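You operate a simulated robot arm through the tools that you are given. There is no shell and no other tool. Be economical: measure what you need, move in short steps, check, and stop when the job is done.

The job below is to be done with a simulated robot arm. You get a single attempt, and the scene is never put back.

Task
Open the lids drawer, take the teal spatula and put it in the inside of the lids drawer, then shut the drawer. Then take the pink jar marked "MU67" from the bench right of the tall mixer and put it on the weighing bench. Then press the plus button of the tall mixer three times. Then fetch the green stopper and set it on the black test card. Then fetch the medium tub with a yellow lid and set it on top of the clear cover. Then take the grey adapter ring and leave it on the green slab. Do these in the order given. Set down upright: pink jar, medium tub with a yellow lid.

It is judged by the outcome, as a careful person would: the job done as asked, and still so three seconds after it is handed in. It fails if anything else is knocked over, pushed out of place, dropped, spilled or broken. A push-on lid holds only when it is set on centred and level and pressed home; a screw cap is set on level and turned clockwise until tight.

Robot
A 7-joint arm with a fingered hand on a trunk, on a base that drives. Base frame: it is fixed to the floor where the robot stands at the start and does not move with it; the origin is under the middle of the robot, x ahead of it, y to its left, z up. Lengths are in mm, angles in degrees, forces in N, time in s.
With the tool pointing down near the work surface it reaches from about 100 to 600 mm from the robot's upright axis, wherever it stands. Its first joint turns from -69.0 to 172.0 degrees. Places, roughly: clear cover (18x18x5 cm) [-3000, -700, 900]; green slab (15x15x2 cm) [3000, -1500, 900]; green stopper (3x3x3 cm) [1500, -400, 900]; grey adapter ring [1250, -250, 1000]; inside of the lids drawer [700, 200, 700]; lids drawer [700, 200, 800]; medium tub with a yellow lid [1500, -250, 500]; pink jar [2000, -750, 1000]; plus button of the tall mixer [1700, -400, 1500]; teal spatula (17x4x2 cm) [2300, -900, 900]; weighing bench [0, 800, 900]. Payload 3.4 kg.
Tool frame: the origin (TCP) lies between the finger pads and is the grasp point; the fingertips stand 25 mm ahead of it; z points along the fingers, y is the line along which they close. Largest opening 88 mm; the body of the gripper starts 29 mm behind the TCP. The gripper is a hand of 4 fingers: y runs from the thumb to the fingers, the wrist lies at [-13, -97, -162] in the tool frame, and closing takes about 1.5 s.
Orientation is that of the tool frame in the base frame, as a unit quaternion [x, y, z, w]. With the fingers straight down and the wrist toward the robot, the tool's x, y and z point along [0, 1, 0], [1, 0, 0] and [0, 0, -1] of the base frame.

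Tools
- The arm moves only by the tool send_rows. Its argument "targets" is a list of rows, each a list of 6 numbers: the shift along the base's x, y, z in units of 250 mm (1.0 is 250 mm), then the turn, a rotation vector about the base's x, y, z in units of 180 degrees (1.0 is 180 degrees). In form: [[tx, ty, tz, rx, ry, rz], ...]. A call has 1 to 20 rows; each row is the pose to reach, as a shift and turn from the pose commanded when the call began. "hand" is the gripper command, from -1 (fully open) to 1 (shut), values between in proportion, set as the call begins (left out, the last holds). A call with a number of a shift or a turn outside -1 to 1 is refused whole. Rows are played at 5 a second. More than 50 mm and 8.6 degrees between two rows, or a gripper value outside its range, and nothing of the call is played. A pose out of reach is approached as far as the arm can. The call stops where the force on the tool passes 40 N (or 10 N more than at its start, if that is more) or the arm is blocked; 0.2 s more then pass. Each finger travels about 108 mm/s and halts on what it meets, pressing with about 23 N; the grip force reading is that of the motor and also rises with nothing between the fingers. The clock runs only during rows and for 0.2 s after the last one: add rows that repeat a pose to give the fingers time. The reply holds the time, the measured pose of the TCP, the force on the tool along the base axes, the opening and the grip force, in the units named above and with some noise, with the torque about the TCP (base axes, N m) and any sound that the robot's microphone picked up.
- Cameras (640 x 400 px; columns grow to the right, rows downward): "scene" is now at [140.7, -4.7, 1324.2]; the picture's right is [-0.05, -1.00, -0.00], its down [-0.54, 0.03, -0.84] and it looks along [0.84, -0.04, -0.54] (base axes); focal length 214 px, centre (320, 200). "wrist" rides on the gripper at [64, -83, -98] in the tool frame; the picture's right is [-0.62, 0.37, -0.69], its down [-0.71, -0.63, 0.31] and it looks along [-0.32, 0.68, 0.65] (tool axes); focal length 265 px, centre (320, 200). There is no depth. A picture from a camera that has moved, and an enlarged one, comes with that camera's place and axes in the base frame and with its lens.
- capture(camera): a new picture of that camera. The clock stands still meanwhile.
- lift_body(by): slides the trunk up (or, below 0, down) by that many mm; the arm and the scene camera ride with it, the base frame stays. It gives what a move gives, with no picture.
- drive_base(legs): drives the robot by 1 to 6 legs, each [ahead, left, turn to the left] in mm, mm and degrees, along the robot's own axes; the way and the turn of a leg run together, so that a leg with both is an arc; at most 1500 mm and 180 degrees a leg. The arm and the cameras ride along, it lands a little off, and it stops where it bumps. It gives what a move gives.
- finger_targets(index, middle, ring, thumb_bend, thumb_turn): sets how far each is bent, from 0 (flat) to 1 (curled in); at 0.3 the hand is open as for a grip, at 0.7 the pads meet at the TCP. One left out holds its place. A second passes; each finger stops where it meets its share of the squeeze, and holds until it gets a number again. A gripper value or a shape takes the hand back. It gives what a move gives, with no picture; readings hold the bend of each and the force on the fingers (four entries, about 0 where the hand has none), thumb and palm. thumb_turn goes from beside the hand (0) to across from the fingers (1), as for a grip.
- preshape(shape): the hand has 4 fingers and takes this shape, open, in about a second: jaw (thumb against the fingers, like two jaws); tri (thumb and two fingers); tip (a fingertip pinch); poke (one finger out to press); point (the index stretched); flat (the hand flat); cup (the hand cupped); fist (a fist). The gripper value then closes the fingers along that shape, each until it touches; the sizes above hold for jaw. It gives what a move gives, with no picture.
- turn_head(pan, tilt): turns the head with the scene camera to pan (to the left, within 86 degrees either way) and tilt (down, from -29 to 69), counted from straight ahead of the robot. It gives what a move gives.
- close_up(camera, box): a new picture of the part [left, top, right, bottom] of that camera's present view, enlarged. The clock stands still meanwhile.
- job_done(): hands the job in; it is judged then, once.

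Go step by step. Nothing tells you exact positions but the pictures and the camera data: compare them with the known pose of the tool, close in by small moves and look again before you grip or let go. The budget is 196 turns and 174 pictures, counting those below and the enlarged ones. Unless the task says otherwise, let go and move clear before handing in, and close with one line.

The tools are called after ">>>" as name(argument=value, ...) on one line, values as JSON. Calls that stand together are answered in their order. send_rows: Moves the arm, as the interface text tells. Its arguments: {"type":"object","properties":{"targets":{"type":"array"},"hand":{"type":"number"}},"required":["targets"]} The other tools are called the same way: lift_body (by) slides the trunk up or down; preshape (shape) gives the hand a shape; finger_targets (index, middle, ring, thumb_bend, thumb_turn) moves the fingers one by one; drive_base (legs) drives the base; turn_head (pan, tilt) turns the head that bears the scene camera; capture (camera) takes a picture; close_up (camera, box) takes an enlarged picture of a part of a camera's view; job_done () hands the job in.

At the start:

```text
time: 0.0
eef_pos: [395.7, 11.8, 1174.9]
tcp_rot: [0.707, 0.707, -0.001, -0.001]
contact_force: [-0.1, 0.9, -0.8]
torque: [-0.02, -0.01, -0.01]
gripper_width: 87.6
grip_force: 0.0
shape: jaw
bend: [0.3, 0.3, 0.3, 0.3, 0.98]
finger forces: [0.0, 0.1, 0.1, 0.0, 0.0, 0.0]
trunk travel left (down, up): [-625.0, 215.0]
robot x, y, heading: [2.6, -1.9, -0.1]
head pan, tilt: [-2.7, 32.9]
```

scene: 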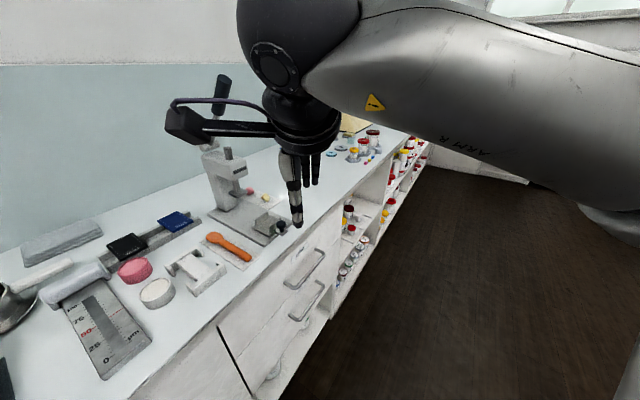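
wrist: 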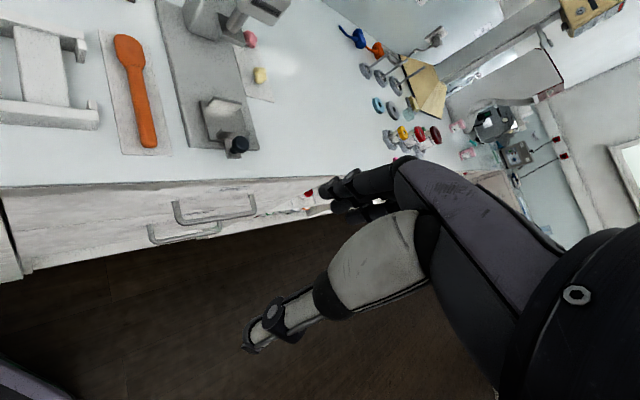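

I see a bench running obliquely ahead-left to far right, with two drawer handles in front of me. I'll look around first to locate everything.

>>> turn_head(pan=-40, tilt=20)

>>> capture(camera="scene")

>>> turn_head(pan=50, tilt=25)

>>> capture(camera="scene")

>>> turn_head(pan=20, tilt=35)

>>> capture(camera="scene")

```text
time: 1.0
eef_pos: [396.1, 12.2, 1174.8]
tcp_rot: [0.707, 0.707, -0.001, 0.0]
contact_force: [-1.2, -0.3, -0.1]
torque: [0.02, 0.03, 0.01]
gripper_width: 88.0
grip_force: 0.1
shape: jaw
bend: [0.3, 0.3, 0.3, 0.3, 0.98]
finger forces: [0.0, 0.1, 0.0, 0.1, 0.0, 0.0]
trunk travel left (down, up): [-625.0, 215.0]
robot x, y, heading: [-1.0, -0.8, -0.0]
head pan, tilt: [-40.0, 20.0]
```

```text
171 pictures are left
camera scene: at [123.0, -60.4, 1344.8], right [-0.64, -0.77, 0.0], down [-0.26, 0.22, -0.94], along [0.72, -0.6, -0.34], focal length 214 px, centre (320, 200)
```

scene: 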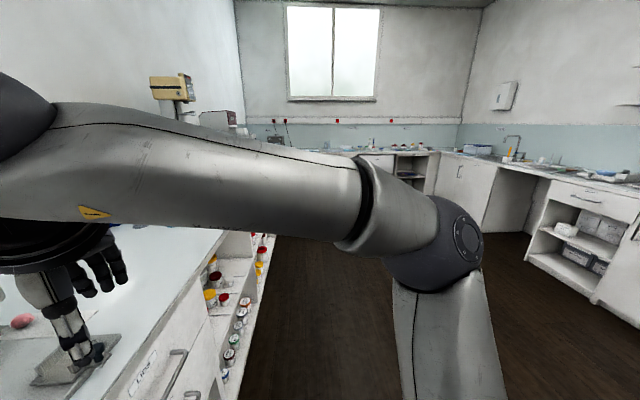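

```text
time: 2.7
eef_pos: [395.8, 12.9, 1175.6]
tcp_rot: [0.707, 0.707, 0.0, 0.0]
contact_force: [0.0, 0.0, 0.1]
torque: [0.0, -0.01, 0.02]
gripper_width: 87.9
grip_force: 0.0
shape: jaw
bend: [0.3, 0.3, 0.3, 0.3, 0.98]
finger forces: [0.0, 0.0, 0.1, 0.0, 0.0, 0.0]
trunk travel left (down, up): [-625.0, 215.0]
robot x, y, heading: [1.0, -0.1, -0.1]
head pan, tilt: [50.0, 25.0]
```

```text
170 pictures are left
camera scene: at [110.9, 70.0, 1336.8], right [0.77, -0.64, 0.0], down [-0.27, -0.32, -0.91], along [0.58, 0.69, -0.42], focal length 214 px, centre (320, 200)
```

scene: 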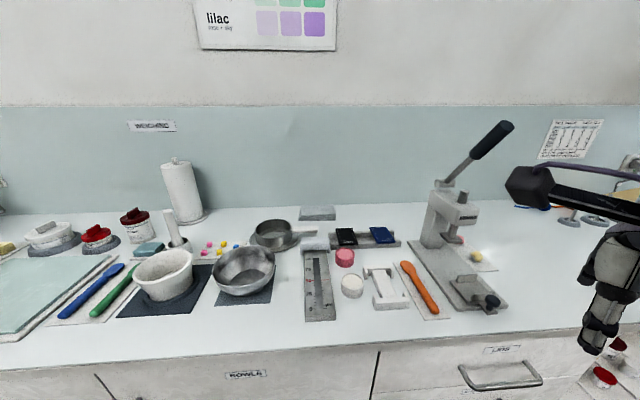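

```text
time: 3.6
eef_pos: [396.7, 12.8, 1175.2]
tcp_rot: [0.707, 0.707, -0.001, 0.0]
contact_force: [-0.6, 0.4, -0.3]
torque: [-0.02, 0.01, 0.02]
gripper_width: 87.8
grip_force: 0.0
shape: jaw
bend: [0.3, 0.3, 0.3, 0.3, 0.98]
finger forces: [0.0, 0.0, 0.0, 0.0, 0.0, 0.0]
trunk travel left (down, up): [-625.0, 215.0]
robot x, y, heading: [1.7, -0.1, -0.1]
head pan, tilt: [20.0, 35.0]
```

```text
169 pictures are left
camera scene: at [134.4, 29.7, 1321.0], right [0.34, -0.94, 0.0], down [-0.54, -0.2, -0.82], along [0.77, 0.28, -0.57], focal length 214 px, centre (320, 200)
```

scene: 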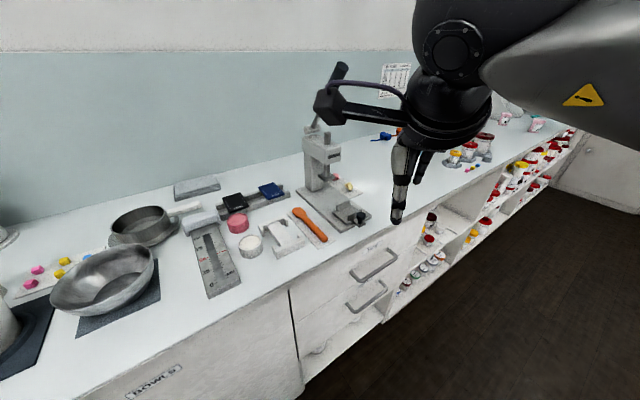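

The bench front runs along about (0.785,-0.62), roughly 380 mm from my axis. I'll turn to face it, back off, and shift right in front of the lids drawer.

>>> drive_base(legs=[[-150, 0, 0], [0, 0, 52], [0, -398, 0]])

>>> turn_head(pan=0, tilt=40)

>>> capture(camera="scene")

>>> capture(camera="wrist")

```text
time: 9.5
eef_pos: [400.3, 72.6, 1175.5]
tcp_rot: [0.323, 0.947, -0.001, 0.0]
contact_force: [-0.9, 0.1, -0.1]
torque: [-0.02, 0.03, 0.03]
gripper_width: 87.5
grip_force: 0.0
shape: jaw
bend: [0.3, 0.3, 0.3, 0.3, 0.98]
finger forces: [0.1, 0.0, 0.1, 0.0, 0.1, 0.0]
trunk travel left (down, up): [-625.0, 215.0]
robot x, y, heading: [167.1, -251.4, 52.1]
head pan, tilt: [20.0, 35.0]
```

```text
time: 10.3
eef_pos: [399.5, 72.8, 1175.4]
tcp_rot: [0.324, 0.946, 0.0, 0.0]
contact_force: [1.1, -0.4, -0.1]
torque: [-0.01, -0.01, -0.01]
gripper_width: 87.8
grip_force: 0.0
shape: jaw
bend: [0.3, 0.3, 0.3, 0.3, 0.98]
finger forces: [0.0, 0.0, 0.0, 0.0, 0.1, 0.0]
trunk travel left (down, up): [-625.0, 215.0]
robot x, y, heading: [166.2, -248.0, 52.2]
head pan, tilt: [0.0, 40.0]
```

```text
168 pictures are left
camera scene: at [251.4, -141.6, 1313.5], right [0.79, -0.61, 0.0], down [-0.39, -0.51, -0.77], along [0.47, 0.61, -0.64], focal length 214 px, centre (320, 200)
```

scene: 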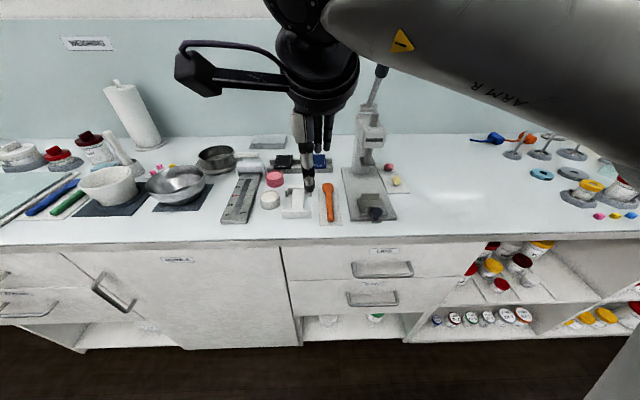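

```text
167 pictures are left
camera wrist: at [296.6, 46.4, 1273.7], right [0.72, -0.09, 0.69], down [0.18, -0.94, -0.3], along [0.67, 0.34, -0.65], focal length 265 px, centre (320, 200)
```

wrist: 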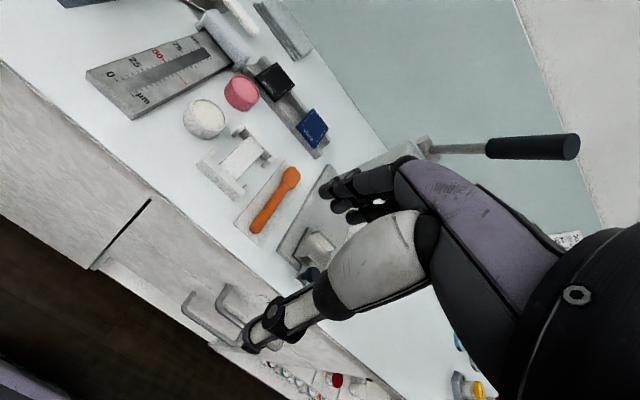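

Two views put the upper (lids) handle at about (590, 16, 781). I'll shift right to be in front of it, lower the trunk some, and tilt the hand toward it.

>>> drive_base(legs=[[-70, 0, 0], [0, -170, 0]])

>>> lift_body(by=-250)

>>> send_rows(targets=[[0, 0, 0, 0.0329, -0.0255, 0], [0, 0, 0, 0.0658, -0.0511, 0], [0, 0, 0, 0.0987, -0.0766, 0], [0, 0, 0, 0.1317, -0.1022, 0], [0, 0, 0, 0.1646, -0.1277, 0], [0, 0, 0, 0.1975, -0.1532, 0], [0, 0, 0, 0.2304, -0.1788, 0], [0, 0, 0, 0.2633, -0.2043, 0]])

>>> capture(camera="scene")

>>> capture(camera="wrist")

```text
time: 12.4
eef_pos: [493.1, -87.5, 1174.4]
tcp_rot: [0.325, 0.946, 0.0, -0.001]
contact_force: [-0.3, -0.6, 0.3]
torque: [-0.01, 0.0, 0.01]
gripper_width: 88.0
grip_force: 0.0
shape: jaw
bend: [0.3, 0.3, 0.3, 0.3, 0.98]
finger forces: [0.0, 0.0, 0.1, 0.0, 0.0, 0.0]
trunk travel left (down, up): [-625.0, 215.0]
robot x, y, heading: [258.7, -404.9, 52.2]
head pan, tilt: [0.0, 40.0]
```

```text
time: 15.0
eef_pos: [491.7, -87.5, 925.1]
tcp_rot: [0.324, 0.946, -0.001, 0.0]
contact_force: [0.2, -0.4, -0.4]
torque: [-0.01, 0.02, -0.01]
gripper_width: 87.7
grip_force: 0.0
shape: jaw
bend: [0.3, 0.3, 0.3, 0.3, 0.98]
finger forces: [0.1, 0.0, 0.0, 0.1, 0.0, 0.0]
trunk travel left (down, up): [-375.0, 465.0]
robot x, y, heading: [260.2, -407.7, 52.1]
head pan, tilt: [0.0, 40.0]
```

```text
time: 16.8
eef_pos: [492.6, -87.3, 926.5]
tcp_rot: [0.281, 0.819, 0.474, 0.161]
contact_force: [-0.2, 0.4, -0.5]
torque: [0.0, 0.01, 0.02]
gripper_width: 87.7
grip_force: 0.2
shape: jaw
bend: [0.3, 0.3, 0.3, 0.3, 0.98]
finger forces: [0.1, 0.1, 0.0, 0.1, 0.1, 0.1]
trunk travel left (down, up): [-375.0, 465.0]
robot x, y, heading: [260.2, -408.4, 52.0]
head pan, tilt: [0.0, 40.0]
```

```text
166 pictures are left
camera scene: at [343.7, -301.4, 1063.5], right [0.79, -0.61, 0.0], down [-0.39, -0.51, -0.77], along [0.47, 0.6, -0.64], focal length 214 px, centre (320, 200)
```

scene: 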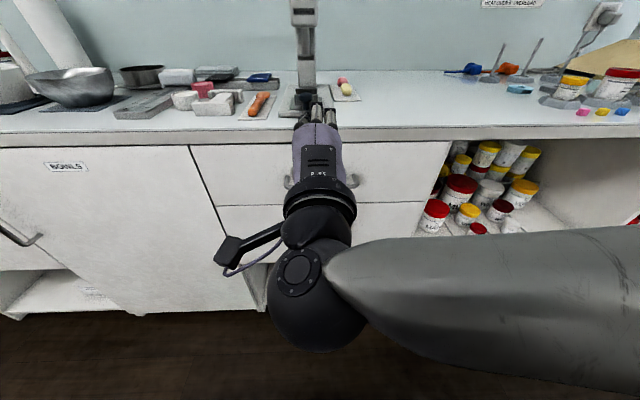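

```text
165 pictures are left
camera wrist: at [363.1, -147.7, 902.9], right [0.24, -0.71, 0.66], down [0.53, -0.48, -0.7], along [0.81, 0.52, 0.27], focal length 265 px, centre (320, 200)
```

wrist: 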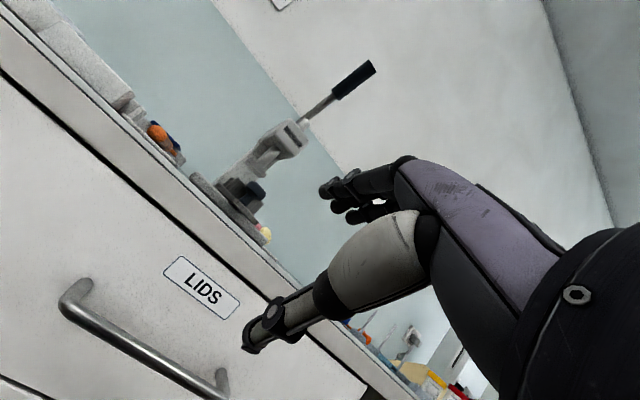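

The wrist camera sees the lids handle well. I'll lower the hand to stand ~100 mm in front of it and look again.

>>> send_rows(targets=[[0.03, 0.02, -0.15, 0, 0, 0], [0.06, 0.05, -0.3, 0, 0, 0], [0.1, 0.08, -0.45, 0, 0, 0], [0.12, 0.1, -0.6, 0, 0, 0]])

>>> capture(camera="wrist")

>>> close_up(camera="scene", box=[220, 80, 460, 230])

```text
time: 17.8
eef_pos: [522.3, -60.6, 777.8]
tcp_rot: [0.281, 0.819, 0.473, 0.162]
contact_force: [0.1, -0.6, 0.9]
torque: [0.04, -0.01, 0.0]
gripper_width: 87.7
grip_force: 0.1
shape: jaw
bend: [0.3, 0.3, 0.3, 0.3, 0.98]
finger forces: [0.0, 0.0, 0.0, 0.0, 0.0, 0.1]
trunk travel left (down, up): [-375.0, 465.0]
robot x, y, heading: [258.7, -408.7, 52.1]
head pan, tilt: [0.0, 40.0]
```

```text
164 pictures are left
camera wrist: at [392.8, -121.6, 755.0], right [0.24, -0.71, 0.67], down [0.53, -0.48, -0.7], along [0.81, 0.52, 0.26], focal length 265 px, centre (320, 200)
```

wrist: 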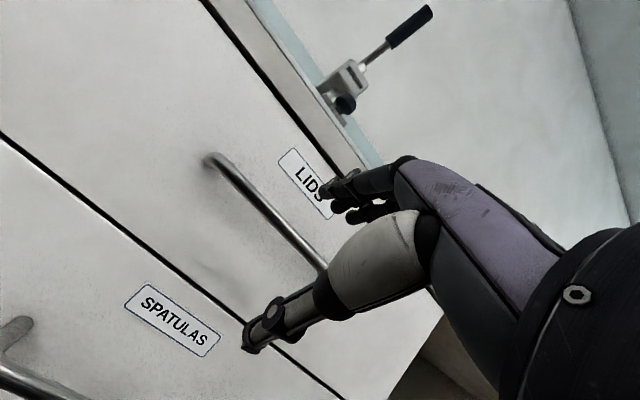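

```text
2.67 times, centred on (340, 155) of scene
camera zoom: at [343.8, -301.1, 1063.4], right [0.79, -0.61, 0.0], down [-0.39, -0.51, -0.77], along [0.47, 0.6, -0.64], focal length 572 px, centre (267, 320)
```

zoom: 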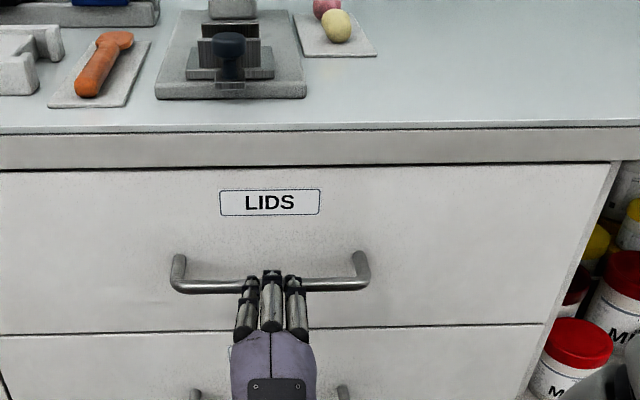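

The bar comes out consistently at about (591, 9.5, 771), with the face ~40 mm behind it. I'll level the hand a bit more, half close it and move up to it.

>>> send_rows(targets=[[0.04, 0.04, -0.01, 0.0293, -0.0227, 0], [0.09, 0.1, -0.02, 0.0585, -0.0453, 0], [0.15, 0.16, -0.026, 0.0878, -0.0681, 0], [0.17, 0.18, -0.026, 0.0878, -0.0681, 0], [0.17, 0.18, -0.026, 0.0878, -0.0681, 0]], hand=0)

>>> capture(camera="wrist")

>>> close_up(camera="scene", box=[220, 80, 460, 230])

```text
time: 19.0
eef_pos: [563.3, -17.2, 770.5]
tcp_rot: [0.248, 0.725, 0.608, 0.208]
contact_force: [0.4, 1.4, 0.4]
torque: [0.02, -0.01, -0.02]
gripper_width: 44.2
grip_force: 0.1
shape: jaw
bend: [0.74, 0.44, 0.41, 0.69, 1.0]
finger forces: [0.0, 0.0, 0.0, 0.0, 0.0, 0.0]
trunk travel left (down, up): [-375.0, 465.0]
robot x, y, heading: [258.5, -410.1, 52.1]
head pan, tilt: [0.0, 40.0]
```

```text
162 pictures are left
camera wrist: at [444.9, -66.5, 705.7], right [0.11, -0.87, 0.48], down [0.68, -0.29, -0.67], along [0.72, 0.4, 0.56], focal length 265 px, centre (320, 200)
```

wrist: 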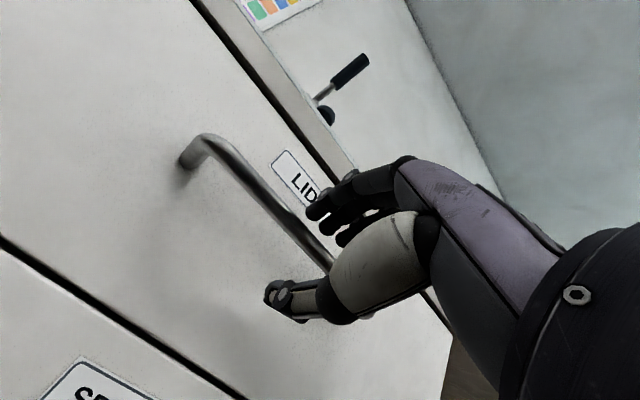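

```text
2.67 times, centred on (340, 155) of scene
camera zoom: at [343.7, -301.4, 1063.5], right [0.79, -0.61, 0.0], down [-0.39, -0.51, -0.77], along [0.47, 0.6, -0.64], focal length 572 px, centre (267, 320)
```

zoom: 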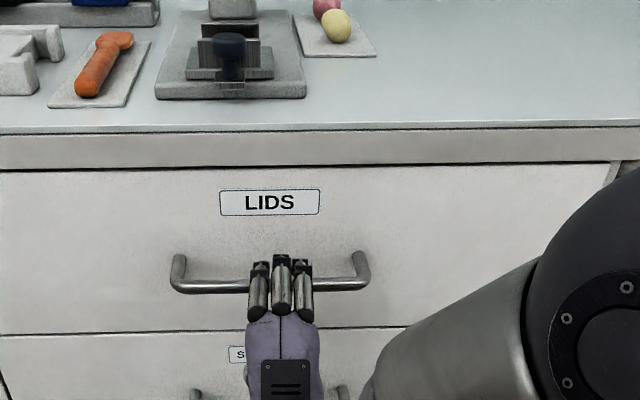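

Fingers are above and the thumb below the bar; advance 32 mm and close.

>>> send_rows(targets=[[0.04, 0.05, 0, 0, 0, 0], [0.078, 0.101, 0, 0, 0, 0], [0.078, 0.101, 0, 0, 0, 0]])

>>> send_rows(targets=[[0, 0, 0, 0, 0, 0], [0, 0, 0, 0, 0, 0], [0, 0, 0, 0, 0, 0], [0, 0, 0, 0, 0, 0], [0, 0, 0, 0, 0, 0], [0, 0, 0, 0, 0, 0], [0, 0, 0, 0, 0, 0]], hand=1)

>>> capture(camera="wrist")

```text
time: 19.8
eef_pos: [583.0, 8.0, 769.7]
tcp_rot: [0.249, 0.725, 0.608, 0.208]
contact_force: [0.2, 1.1, -0.6]
torque: [-0.02, -0.02, -0.01]
gripper_width: 44.2
grip_force: 0.1
shape: jaw
bend: [0.74, 0.44, 0.41, 0.69, 1.0]
finger forces: [0.0, 0.0, 0.0, 0.0, 0.0, 0.0]
trunk travel left (down, up): [-375.0, 465.0]
robot x, y, heading: [257.6, -404.2, 52.1]
head pan, tilt: [0.0, 40.0]
```

```text
time: 21.4
eef_pos: [583.9, 8.2, 769.4]
tcp_rot: [0.25, 0.725, 0.607, 0.209]
contact_force: [0.8, 0.9, -3.8]
torque: [-0.03, -0.04, 0.03]
gripper_width: 0.0
grip_force: 23.1
shape: jaw
bend: [0.7, 0.7, 0.7, 0.36, 1.0]
finger forces: [2.0, 0.5, 2.5, 0.1, 9.0, 0.0]
trunk travel left (down, up): [-375.0, 465.0]
robot x, y, heading: [259.0, -406.4, 52.0]
head pan, tilt: [0.0, 40.0]
```

```text
160 pictures are left
camera wrist: at [463.9, -40.7, 704.8], right [0.11, -0.87, 0.48], down [0.68, -0.29, -0.67], along [0.72, 0.4, 0.56], focal length 265 px, centre (320, 200)
```

wrist: 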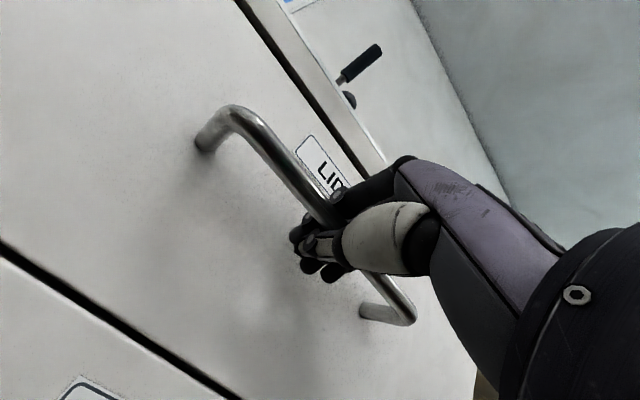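

The fingers are wrapped round the bar. Pull along -n by 50 mm as a test.

>>> send_rows(targets=[[-0.025, -0.032, 0, 0, 0, 0], [-0.05, -0.064, 0, 0, 0, 0], [-0.075, -0.096, 0, 0, 0, 0], [-0.1, -0.128, 0, 0, 0, 0], [-0.125, -0.16, 0, 0, 0, 0]])

>>> close_up(camera="scene", box=[220, 80, 460, 230])

```text
time: 22.6
eef_pos: [552.6, -32.4, 768.4]
tcp_rot: [0.249, 0.725, 0.607, 0.207]
contact_force: [2.5, -2.0, -3.4]
torque: [-0.01, -0.02, 0.04]
gripper_width: 0.1
grip_force: 22.8
shape: jaw
bend: [0.7, 0.7, 0.7, 0.36, 1.0]
finger forces: [2.2, 0.4, 1.9, 0.1, 8.1, 0.0]
trunk travel left (down, up): [-375.0, 465.0]
robot x, y, heading: [261.2, -407.2, 51.9]
head pan, tilt: [0.0, 40.0]
```

```text
2.67 times, centred on (340, 155) of scene
camera zoom: at [344.5, -301.5, 1063.3], right [0.79, -0.61, 0.0], down [-0.4, -0.51, -0.77], along [0.47, 0.6, -0.64], focal length 572 px, centre (267, 320)
```

zoom: 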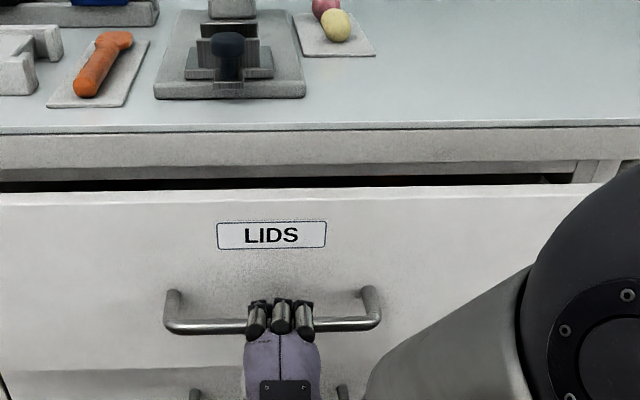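

The drawer moves easily. Pull another ~190 mm.

>>> send_rows(targets=[[-0.037, -0.047, 0, 0, 0, 0], [-0.074, -0.095, 0, 0, 0, 0], [-0.11, -0.142, 0, 0, 0, 0], [-0.147, -0.19, 0, 0, 0, 0], [-0.184, -0.237, 0, 0, 0, 0], [-0.221, -0.284, 0, 0, 0, 0], [-0.257, -0.332, 0, 0, 0, 0], [-0.294, -0.379, 0, 0, 0, 0], [-0.331, -0.427, 0, 0, 0, 0], [-0.368, -0.474, 0, 0, 0, 0], [-0.405, -0.521, 0, 0, 0, 0], [-0.441, -0.569, 0, 0, 0, 0], [-0.466, -0.6, 0, 0, 0, 0]])

>>> capture(camera="scene")

```text
time: 25.1
eef_pos: [433.5, -101.4, 772.5]
tcp_rot: [0.267, 0.728, 0.597, 0.206]
contact_force: [8.8, -6.4, -31.2]
torque: [0.35, -0.31, 0.18]
gripper_width: 0.0
grip_force: 23.0
shape: jaw
bend: [0.7, 0.7, 0.7, 0.74, 1.0]
finger forces: [0.0, 0.1, 0.1, 0.0, 30.9, 0.1]
out of reach, approached as far as the arm can: row 4, 5, 6, 7, 8, 9, 10, 11, 12
trunk travel left (down, up): [-375.0, 465.0]
robot x, y, heading: [260.7, -406.7, 52.3]
head pan, tilt: [0.0, 40.0]
stopped in row 12: the force on the tool passed its limit (the readings are from after the stop); the commanded pose is now the measured one
```

```text
158 pictures are left
camera scene: at [346.5, -300.1, 1062.5], right [0.79, -0.61, 0.0], down [-0.4, -0.51, -0.76], along [0.47, 0.6, -0.65], focal length 214 px, centre (320, 200)
```

scene: 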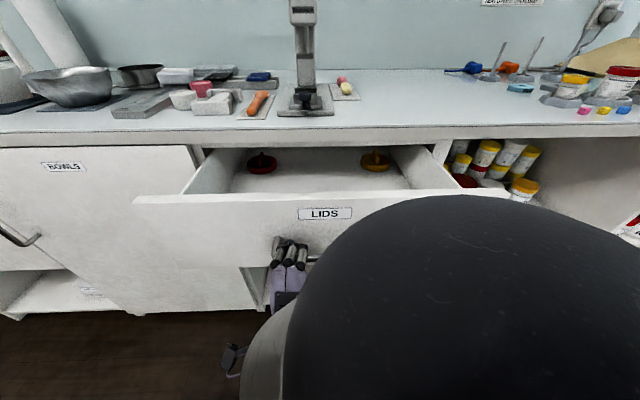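

The arm hit its reach limit with the drawer ~175 mm open. I'll drive the base back a bit to open it further.

>>> drive_base(legs=[[-80, 0, 0]])

>>> capture(camera="scene")

>>> capture(camera="wrist")

```text
time: 26.2
eef_pos: [392.0, -158.3, 769.7]
tcp_rot: [0.269, 0.73, 0.592, 0.208]
contact_force: [5.2, -3.8, -23.0]
torque: [0.28, -0.21, 0.11]
gripper_width: 0.0
grip_force: 22.8
shape: jaw
bend: [0.7, 0.7, 0.7, 0.72, 1.0]
finger forces: [0.1, 0.0, 0.1, 0.0, 22.3, 0.0]
trunk travel left (down, up): [-375.0, 465.0]
robot x, y, heading: [218.0, -459.2, 52.2]
head pan, tilt: [0.0, 40.0]
stopped in leg 1: the force on the tool passed its limit (the readings are from after the stop); the commanded pose is now the measured one
```

```text
157 pictures are left
camera scene: at [302.6, -356.5, 1063.3], right [0.79, -0.61, 0.0], down [-0.4, -0.51, -0.76], along [0.47, 0.6, -0.64], focal length 214 px, centre (320, 200)
```

scene: 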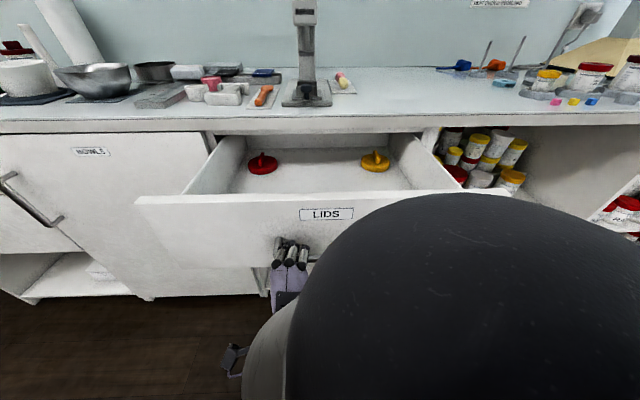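

```text
156 pictures are left
camera wrist: at [268.5, -204.1, 711.0], right [0.1, -0.86, 0.5], down [0.65, -0.32, -0.69], along [0.76, 0.39, 0.53], focal length 265 px, centre (320, 200)
```

wrist: 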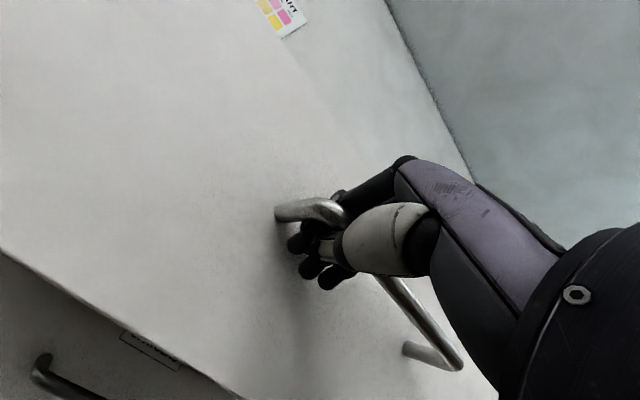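

Drawer is now ~250 mm open. Release the handle and back away.

>>> send_rows(targets=[[0, 0, 0, 0, 0, 0], [0, 0, 0, 0, 0, 0], [0, 0, 0, 0, 0, 0], [0, 0, 0, 0, 0, 0], [0, 0, 0, 0, 0, 0], [0, 0, 0, 0, 0, 0]], hand=-0.3)

>>> capture(camera="wrist")

>>> close_up(camera="scene", box=[220, 180, 380, 280])

```text
time: 27.6
eef_pos: [390.0, -158.5, 772.6]
tcp_rot: [0.268, 0.728, 0.596, 0.207]
contact_force: [-0.2, 0.7, 0.6]
torque: [0.0, 0.02, 0.01]
gripper_width: 57.0
grip_force: 0.1
shape: jaw
bend: [0.28, 0.39, 0.36, 0.61, 1.0]
finger forces: [0.1, 0.0, 0.1, 0.1, 0.0, 0.0]
trunk travel left (down, up): [-375.0, 465.0]
robot x, y, heading: [214.5, -464.4, 52.1]
head pan, tilt: [0.0, 40.0]
```

```text
155 pictures are left
camera wrist: at [266.9, -204.0, 712.1], right [0.1, -0.87, 0.49], down [0.65, -0.32, -0.69], along [0.75, 0.39, 0.53], focal length 265 px, centre (320, 200)
```

wrist: 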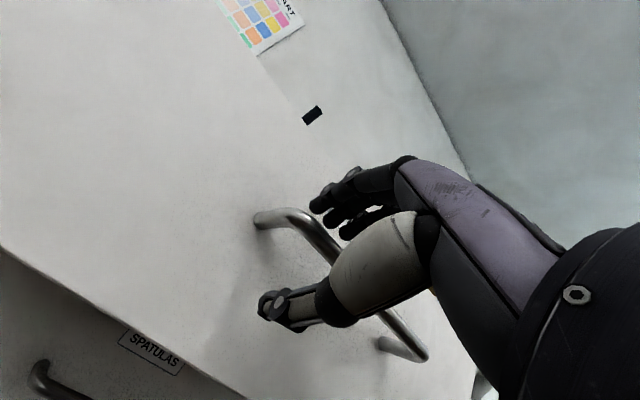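

```text
4.00 times, centred on (300, 230) of scene
camera zoom: at [300.9, -357.3, 1063.5], right [0.79, -0.61, 0.0], down [-0.4, -0.51, -0.77], along [0.47, 0.6, -0.64], focal length 858 px, centre (400, 80)
```

zoom: 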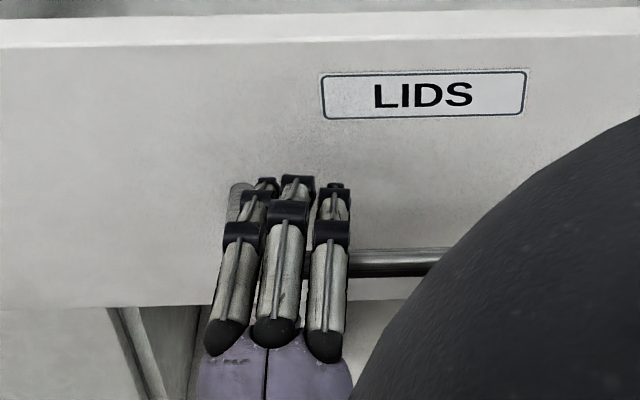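

Hand is free of the bar. Back straight out, then re-point the hand down.

>>> drive_base(legs=[[-200, 0, 0]])

>>> send_rows(targets=[[0.02, 0.02, 0.04, -0.0351, 0.0272, 0], [0.04, 0.04, 0.08, -0.0702, 0.0545, 0], [0.06, 0.06, 0.12, -0.1053, 0.0817, 0], [0.08, 0.08, 0.16, -0.1404, 0.109, 0], [0.1, 0.1, 0.2, -0.1755, 0.1362, 0], [0.12, 0.12, 0.24, -0.2106, 0.1635, 0], [0.12, 0.14, 0.28, -0.2457, 0.1907, 0], [0.12, 0.14, 0.32, -0.2808, 0.218, 0], [0.12, 0.14, 0.36, -0.3159, 0.2452, 0], [0.12, 0.14, 0.4, -0.351, 0.2725, 0]])

>>> lift_body(by=350)

>>> capture(camera="scene")

```text
time: 29.2
eef_pos: [266.7, -316.8, 772.6]
tcp_rot: [0.269, 0.728, 0.595, 0.209]
contact_force: [-0.6, 0.4, 0.8]
torque: [0.0, 0.04, -0.03]
gripper_width: 57.3
grip_force: 0.0
shape: jaw
bend: [0.28, 0.39, 0.36, 0.61, 1.0]
finger forces: [0.1, 0.1, 0.0, 0.0, 0.1, 0.0]
trunk travel left (down, up): [-375.0, 465.0]
robot x, y, heading: [94.9, -622.6, 51.9]
head pan, tilt: [0.0, 40.0]
```

```text
time: 31.4
eef_pos: [297.5, -282.2, 871.3]
tcp_rot: [0.334, 0.942, -0.02, 0.009]
contact_force: [0.2, -0.2, -0.1]
torque: [-0.01, 0.01, 0.0]
gripper_width: 57.2
grip_force: 0.0
shape: jaw
bend: [0.28, 0.39, 0.35, 0.61, 1.0]
finger forces: [0.1, 0.0, 0.1, 0.0, 0.0, 0.0]
out of reach, approached as far as the arm can: row 1, 2
trunk travel left (down, up): [-375.0, 465.0]
robot x, y, heading: [91.4, -621.5, 51.5]
head pan, tilt: [0.0, 40.0]
```

```text
time: 34.8
eef_pos: [297.4, -282.1, 1222.5]
tcp_rot: [0.335, 0.942, -0.019, 0.01]
contact_force: [0.0, 0.4, -0.2]
torque: [0.01, -0.02, -0.01]
gripper_width: 57.3
grip_force: 0.3
shape: jaw
bend: [0.28, 0.39, 0.35, 0.61, 1.0]
finger forces: [0.1, 0.0, 0.1, 0.1, 0.0, 0.1]
trunk travel left (down, up): [-725.0, 115.0]
robot x, y, heading: [92.3, -624.4, 51.6]
head pan, tilt: [0.0, 40.0]
```

```text
153 pictures are left
camera scene: at [177.2, -516.4, 1413.4], right [0.79, -0.62, 0.0], down [-0.4, -0.51, -0.77], along [0.47, 0.6, -0.64], focal length 214 px, centre (320, 200)
```

scene: 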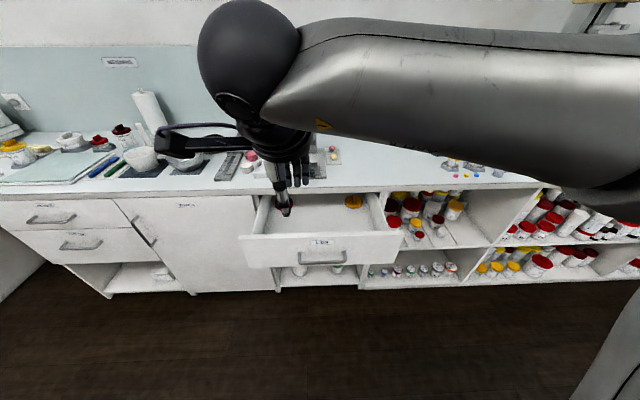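

Drawer is open with red and yellow lids inside. Now travel right along the bench to find the teal spatula.

>>> drive_base(legs=[[0, -1300, 1]])

>>> turn_head(pan=-5, tilt=30)

>>> capture(camera="scene")

>>> turn_head(pan=-65, tilt=25)

>>> capture(camera="scene")

```text
time: 41.4
eef_pos: [1325.9, -1038.9, 1222.4]
tcp_rot: [0.302, 0.953, -0.019, 0.011]
contact_force: [-0.4, 0.4, 0.2]
torque: [-0.04, 0.01, 0.01]
gripper_width: 57.1
grip_force: 0.1
shape: jaw
bend: [0.28, 0.39, 0.35, 0.61, 1.0]
finger forces: [0.1, 0.0, 0.0, 0.0, 0.0, 0.0]
trunk travel left (down, up): [-725.0, 115.0]
robot x, y, heading: [1141.5, -1388.3, 55.9]
head pan, tilt: [0.0, 40.0]
```

```text
time: 42.1
eef_pos: [1325.5, -1038.0, 1222.3]
tcp_rot: [0.302, 0.953, -0.019, 0.01]
contact_force: [-0.3, -0.2, 0.3]
torque: [0.0, 0.01, 0.01]
gripper_width: 57.0
grip_force: 0.1
shape: jaw
bend: [0.28, 0.39, 0.35, 0.61, 1.0]
finger forces: [0.0, 0.1, 0.1, 0.1, 0.1, 0.0]
trunk travel left (down, up): [-725.0, 115.0]
robot x, y, heading: [1142.0, -1388.6, 55.8]
head pan, tilt: [-5.0, 30.0]
```

```text
152 pictures are left
camera scene: at [1231.0, -1281.0, 1428.8], right [0.77, -0.63, 0.0], down [-0.32, -0.39, -0.87], along [0.55, 0.67, -0.5], focal length 214 px, centre (320, 200)
```

scene: 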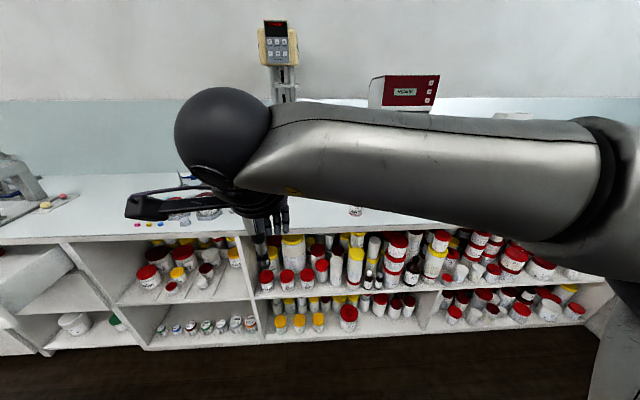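

```text
time: 43.4
eef_pos: [1325.7, -1038.8, 1221.6]
tcp_rot: [0.303, 0.953, -0.019, 0.011]
contact_force: [-0.4, 0.5, -0.4]
torque: [-0.02, 0.0, 0.0]
gripper_width: 57.5
grip_force: 0.2
shape: jaw
bend: [0.28, 0.39, 0.35, 0.61, 1.0]
finger forces: [0.0, 0.0, 0.1, 0.0, 0.1, 0.0]
trunk travel left (down, up): [-725.0, 115.0]
robot x, y, heading: [1143.2, -1389.1, 55.8]
head pan, tilt: [-65.0, 25.0]
```

```text
151 pictures are left
camera scene: at [1264.9, -1365.8, 1436.8], right [-0.16, -0.99, 0.0], down [-0.42, 0.07, -0.91], along [0.89, -0.14, -0.42], focal length 214 px, centre (320, 200)
```

scene: 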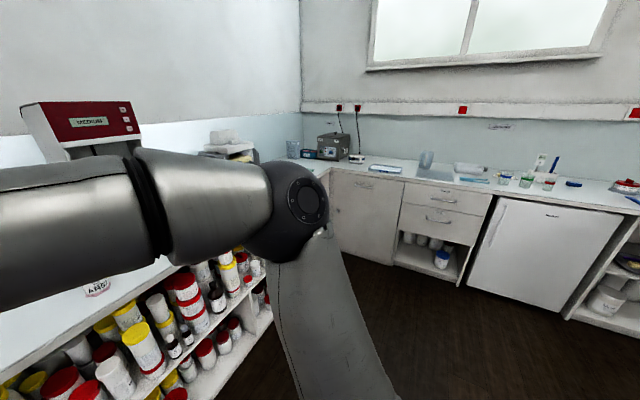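

The arm blocks much of the head view; the red scale machine and shelves are ahead. I'll move on right and nearer, using the wrist camera.

>>> drive_base(legs=[[0, 0, -3], [0, -350, 0], [180, 0, 0]])

>>> capture(camera="wrist")

>>> turn_head(pan=0, tilt=40)

>>> capture(camera="scene")

```text
time: 47.1
eef_pos: [1725.9, -1109.4, 1221.5]
tcp_rot: [0.33, 0.944, -0.02, 0.01]
contact_force: [-0.1, -0.1, -0.6]
torque: [0.01, -0.02, 0.01]
gripper_width: 57.4
grip_force: 0.0
shape: jaw
bend: [0.28, 0.39, 0.35, 0.61, 1.0]
finger forces: [0.0, 0.1, 0.0, 0.1, 0.0, 0.0]
trunk travel left (down, up): [-725.0, 115.0]
robot x, y, heading: [1523.2, -1449.1, 52.5]
head pan, tilt: [-65.0, 25.0]
```

```text
150 pictures are left
camera wrist: at [1622.6, -1130.0, 1320.9], right [0.71, -0.07, 0.7], down [0.17, -0.95, -0.26], along [0.68, 0.31, -0.66], focal length 265 px, centre (320, 200)
```

wrist: 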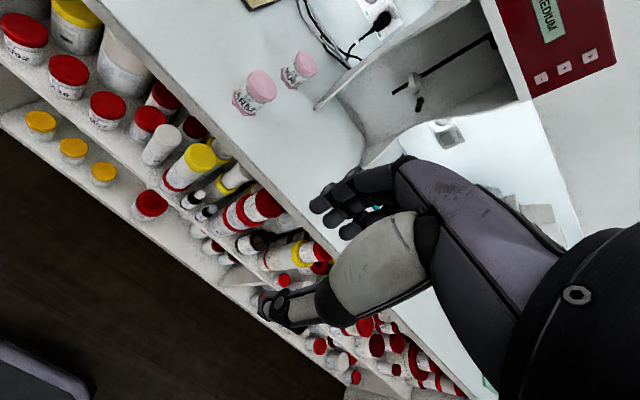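

```text
time: 48.5
eef_pos: [1725.4, -1108.9, 1221.9]
tcp_rot: [0.33, 0.944, -0.02, 0.009]
contact_force: [-0.2, 0.3, -0.8]
torque: [0.03, 0.02, -0.02]
gripper_width: 57.0
grip_force: 0.1
shape: jaw
bend: [0.28, 0.39, 0.35, 0.61, 1.0]
finger forces: [0.0, 0.0, 0.0, 0.1, 0.1, 0.1]
trunk travel left (down, up): [-725.0, 115.0]
robot x, y, heading: [1522.0, -1452.4, 52.5]
head pan, tilt: [0.0, 40.0]
```

```text
149 pictures are left
camera scene: at [1607.9, -1344.7, 1413.5], right [0.79, -0.61, 0.0], down [-0.39, -0.51, -0.77], along [0.47, 0.61, -0.64], focal length 214 px, centre (320, 200)
```

scene: 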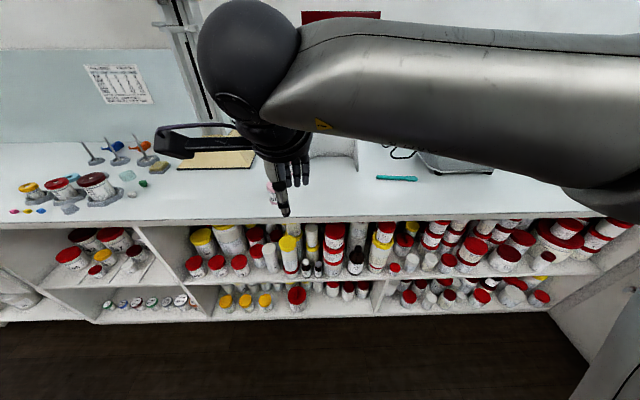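

The teal stick on the bench appears at about (2330, -946, 905), lying along the bench. Move right then forward toward it.

>>> drive_base(legs=[[0, -320, 0], [180, 0, 0]])

>>> capture(camera="wrist")

>>> capture(camera="scene")

```text
time: 51.7
eef_pos: [2087.7, -1156.3, 1221.7]
tcp_rot: [0.329, 0.944, -0.019, 0.01]
contact_force: [-0.2, 0.7, 0.4]
torque: [-0.01, 0.04, -0.03]
gripper_width: 57.1
grip_force: 0.0
shape: jaw
bend: [0.28, 0.39, 0.35, 0.61, 1.0]
finger forces: [0.0, 0.1, 0.0, 0.1, 0.1, 0.1]
trunk travel left (down, up): [-725.0, 115.0]
robot x, y, heading: [1888.9, -1500.1, 52.7]
head pan, tilt: [0.0, 40.0]
```

```text
148 pictures are left
camera wrist: at [1983.8, -1177.6, 1320.9], right [0.71, -0.07, 0.7], down [0.17, -0.95, -0.26], along [0.68, 0.31, -0.66], focal length 265 px, centre (320, 200)
```

wrist: 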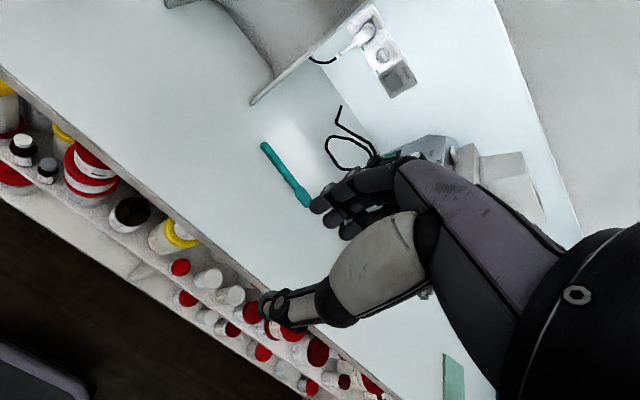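

```text
147 pictures are left
camera scene: at [1969.8, -1391.7, 1413.4], right [0.79, -0.61, 0.0], down [-0.39, -0.51, -0.77], along [0.47, 0.61, -0.64], focal length 214 px, centre (320, 200)
```

scene: 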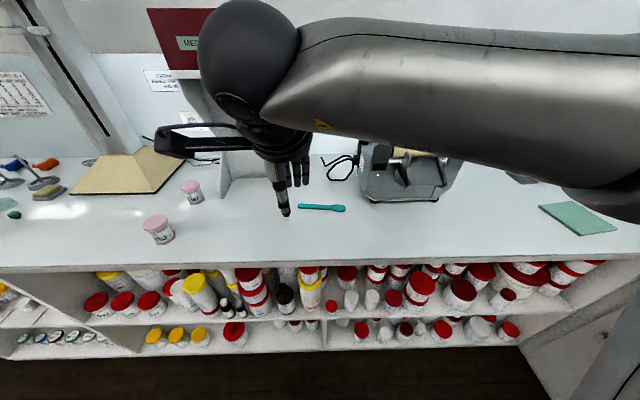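

Spatula centre is about (2318, -944), yawed ~-43°. Drive in closer and lower the trunk.

>>> drive_base(legs=[[130, 0, 0]])

>>> lift_body(by=-150)

>>> capture(camera="wrist")

>>> capture(camera="scene")

```text
time: 53.0
eef_pos: [2166.1, -1054.9, 1222.7]
tcp_rot: [0.329, 0.944, -0.019, 0.01]
contact_force: [0.2, 0.1, -0.1]
torque: [0.02, -0.02, -0.02]
gripper_width: 57.0
grip_force: 0.0
shape: jaw
bend: [0.28, 0.39, 0.35, 0.61, 1.0]
finger forces: [0.0, 0.0, 0.0, 0.1, 0.2, 0.0]
trunk travel left (down, up): [-725.0, 115.0]
robot x, y, heading: [1966.0, -1396.8, 52.7]
head pan, tilt: [0.0, 40.0]
```

```text
time: 54.8
eef_pos: [2164.9, -1053.8, 1072.5]
tcp_rot: [0.33, 0.944, -0.019, 0.01]
contact_force: [-0.6, -0.2, 0.4]
torque: [0.04, 0.02, 0.02]
gripper_width: 57.2
grip_force: 0.0
shape: jaw
bend: [0.28, 0.39, 0.35, 0.61, 1.0]
finger forces: [0.0, 0.1, 0.1, 0.1, 0.0, 0.0]
trunk travel left (down, up): [-575.0, 265.0]
robot x, y, heading: [1960.8, -1396.1, 52.3]
head pan, tilt: [0.0, 40.0]
```

```text
146 pictures are left
camera wrist: at [2062.0, -1076.2, 1171.2], right [0.71, -0.07, 0.7], down [0.17, -0.95, -0.26], along [0.68, 0.31, -0.66], focal length 265 px, centre (320, 200)
```

wrist: 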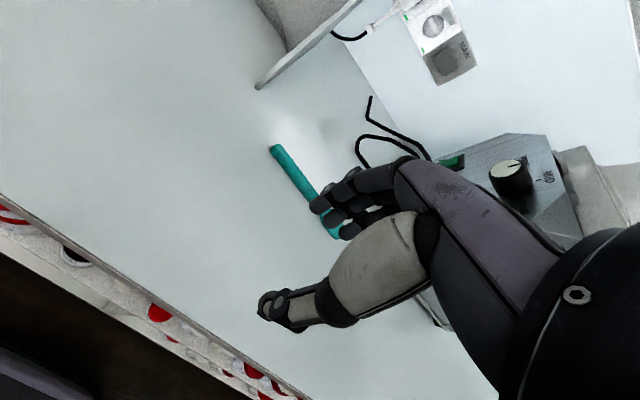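

```text
145 pictures are left
camera scene: at [2047.8, -1290.2, 1263.5], right [0.79, -0.61, 0.0], down [-0.39, -0.51, -0.77], along [0.47, 0.61, -0.64], focal length 214 px, centre (320, 200)
```

scene: 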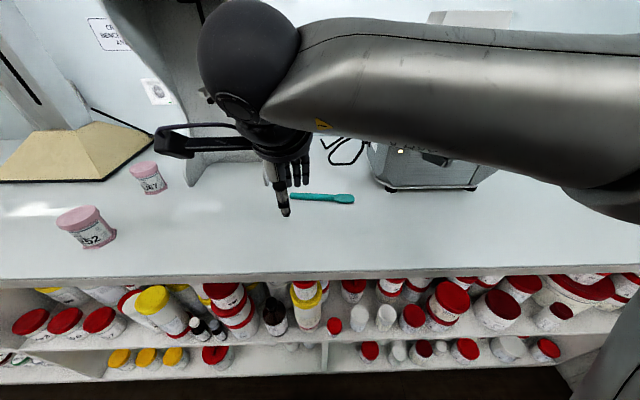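

The rear pink jar reads "..67", the front "..52". Now move the open hand above the spatula with a slight yaw.

>>> send_rows(targets=[[0.12, 0.09, -0.06, 0, 0, -0.006], [0.25, 0.18, -0.12, 0, 0, -0.012], [0.38, 0.27, -0.2, 0, 0, -0.018], [0.5, 0.36, -0.28, 0, 0, -0.024], [0.616, 0.44, -0.33, 0, 0, -0.028], [0.616, 0.44, -0.33, 0, 0, -0.028]], hand=-1)

>>> capture(camera="wrist")

>>> close_up(camera="scene", box=[220, 100, 460, 250])

```text
time: 56.2
eef_pos: [2319.2, -941.7, 992.5]
tcp_rot: [0.371, 0.928, -0.019, 0.009]
contact_force: [-0.1, 0.2, 0.0]
torque: [0.04, -0.04, -0.01]
gripper_width: 87.8
grip_force: 0.1
shape: jaw
bend: [0.3, 0.3, 0.3, 0.3, 0.98]
finger forces: [0.1, 0.1, 0.1, 0.1, 0.0, 0.0]
trunk travel left (down, up): [-575.0, 265.0]
robot x, y, heading: [1964.4, -1395.3, 52.4]
head pan, tilt: [0.0, 40.0]
```

```text
144 pictures are left
camera wrist: at [2213.7, -954.9, 1091.3], right [0.7, -0.13, 0.7], down [0.09, -0.96, -0.26], along [0.71, 0.25, -0.66], focal length 265 px, centre (320, 200)
```

wrist: 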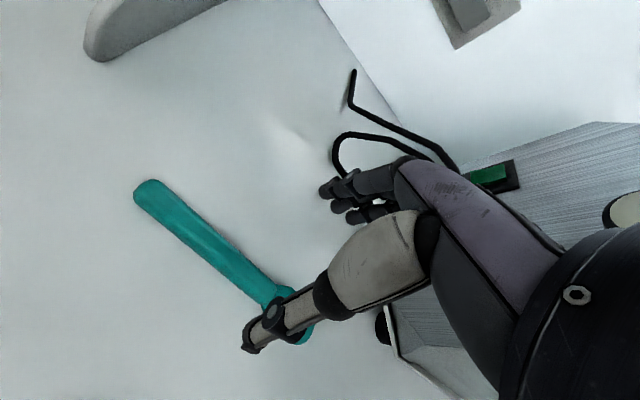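

```text
2.67 times, centred on (340, 175) of scene
camera zoom: at [2047.6, -1290.6, 1263.5], right [0.79, -0.61, 0.0], down [-0.39, -0.51, -0.77], along [0.47, 0.61, -0.64], focal length 572 px, centre (267, 267)
```

zoom: 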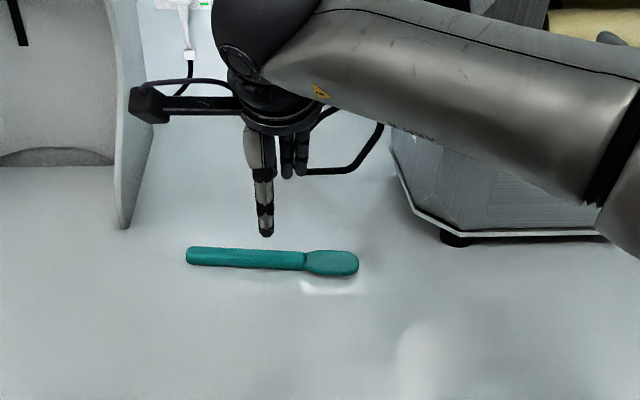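

Aligned within a few mm. Descend to z≈934 over the handle.

>>> send_rows(targets=[[-0.028, 0.01, -0.06, 0, 0, 0], [-0.056, 0.02, -0.12, 0, 0, 0], [-0.056, 0.02, -0.18, 0, 0, 0], [-0.056, 0.02, -0.235, 0, 0, 0], [-0.056, 0.02, -0.235, 0, 0, 0]])

>>> capture(camera="wrist")

>>> close_up(camera="scene", box=[260, 130, 380, 230])

```text
time: 57.4
eef_pos: [2304.0, -939.0, 930.7]
tcp_rot: [0.37, 0.929, -0.02, 0.009]
contact_force: [-0.8, -1.1, 0.0]
torque: [0.01, 0.02, 0.01]
gripper_width: 87.6
grip_force: 0.0
shape: jaw
bend: [0.3, 0.3, 0.3, 0.3, 0.98]
finger forces: [0.1, 0.0, 0.1, 0.0, 0.0, 0.0]
trunk travel left (down, up): [-575.0, 265.0]
robot x, y, heading: [1966.0, -1396.3, 52.4]
head pan, tilt: [0.0, 40.0]
```

```text
142 pictures are left
camera wrist: at [2200.2, -951.9, 1030.5], right [0.7, -0.13, 0.7], down [0.09, -0.96, -0.26], along [0.71, 0.24, -0.66], focal length 265 px, centre (320, 200)
```

wrist: 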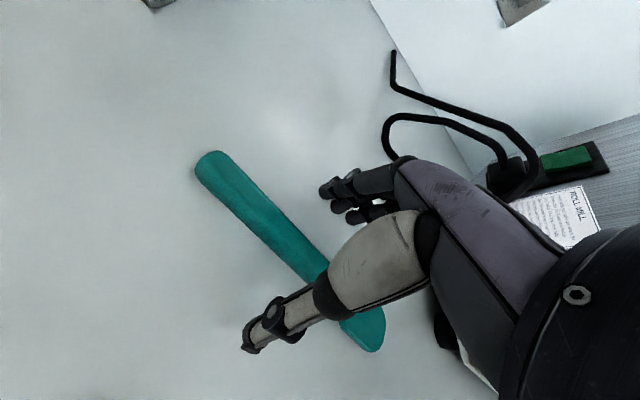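

```text
4.00 times, centred on (320, 180) of scene
camera zoom: at [2047.8, -1290.3, 1263.5], right [0.79, -0.61, 0.0], down [-0.39, -0.51, -0.77], along [0.47, 0.61, -0.64], focal length 858 px, centre (320, 280)
```

zoom: 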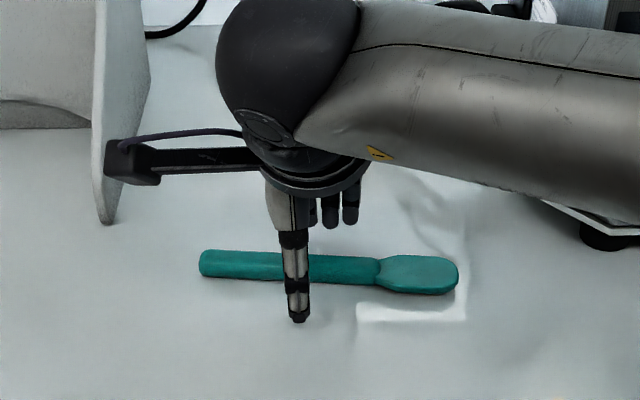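

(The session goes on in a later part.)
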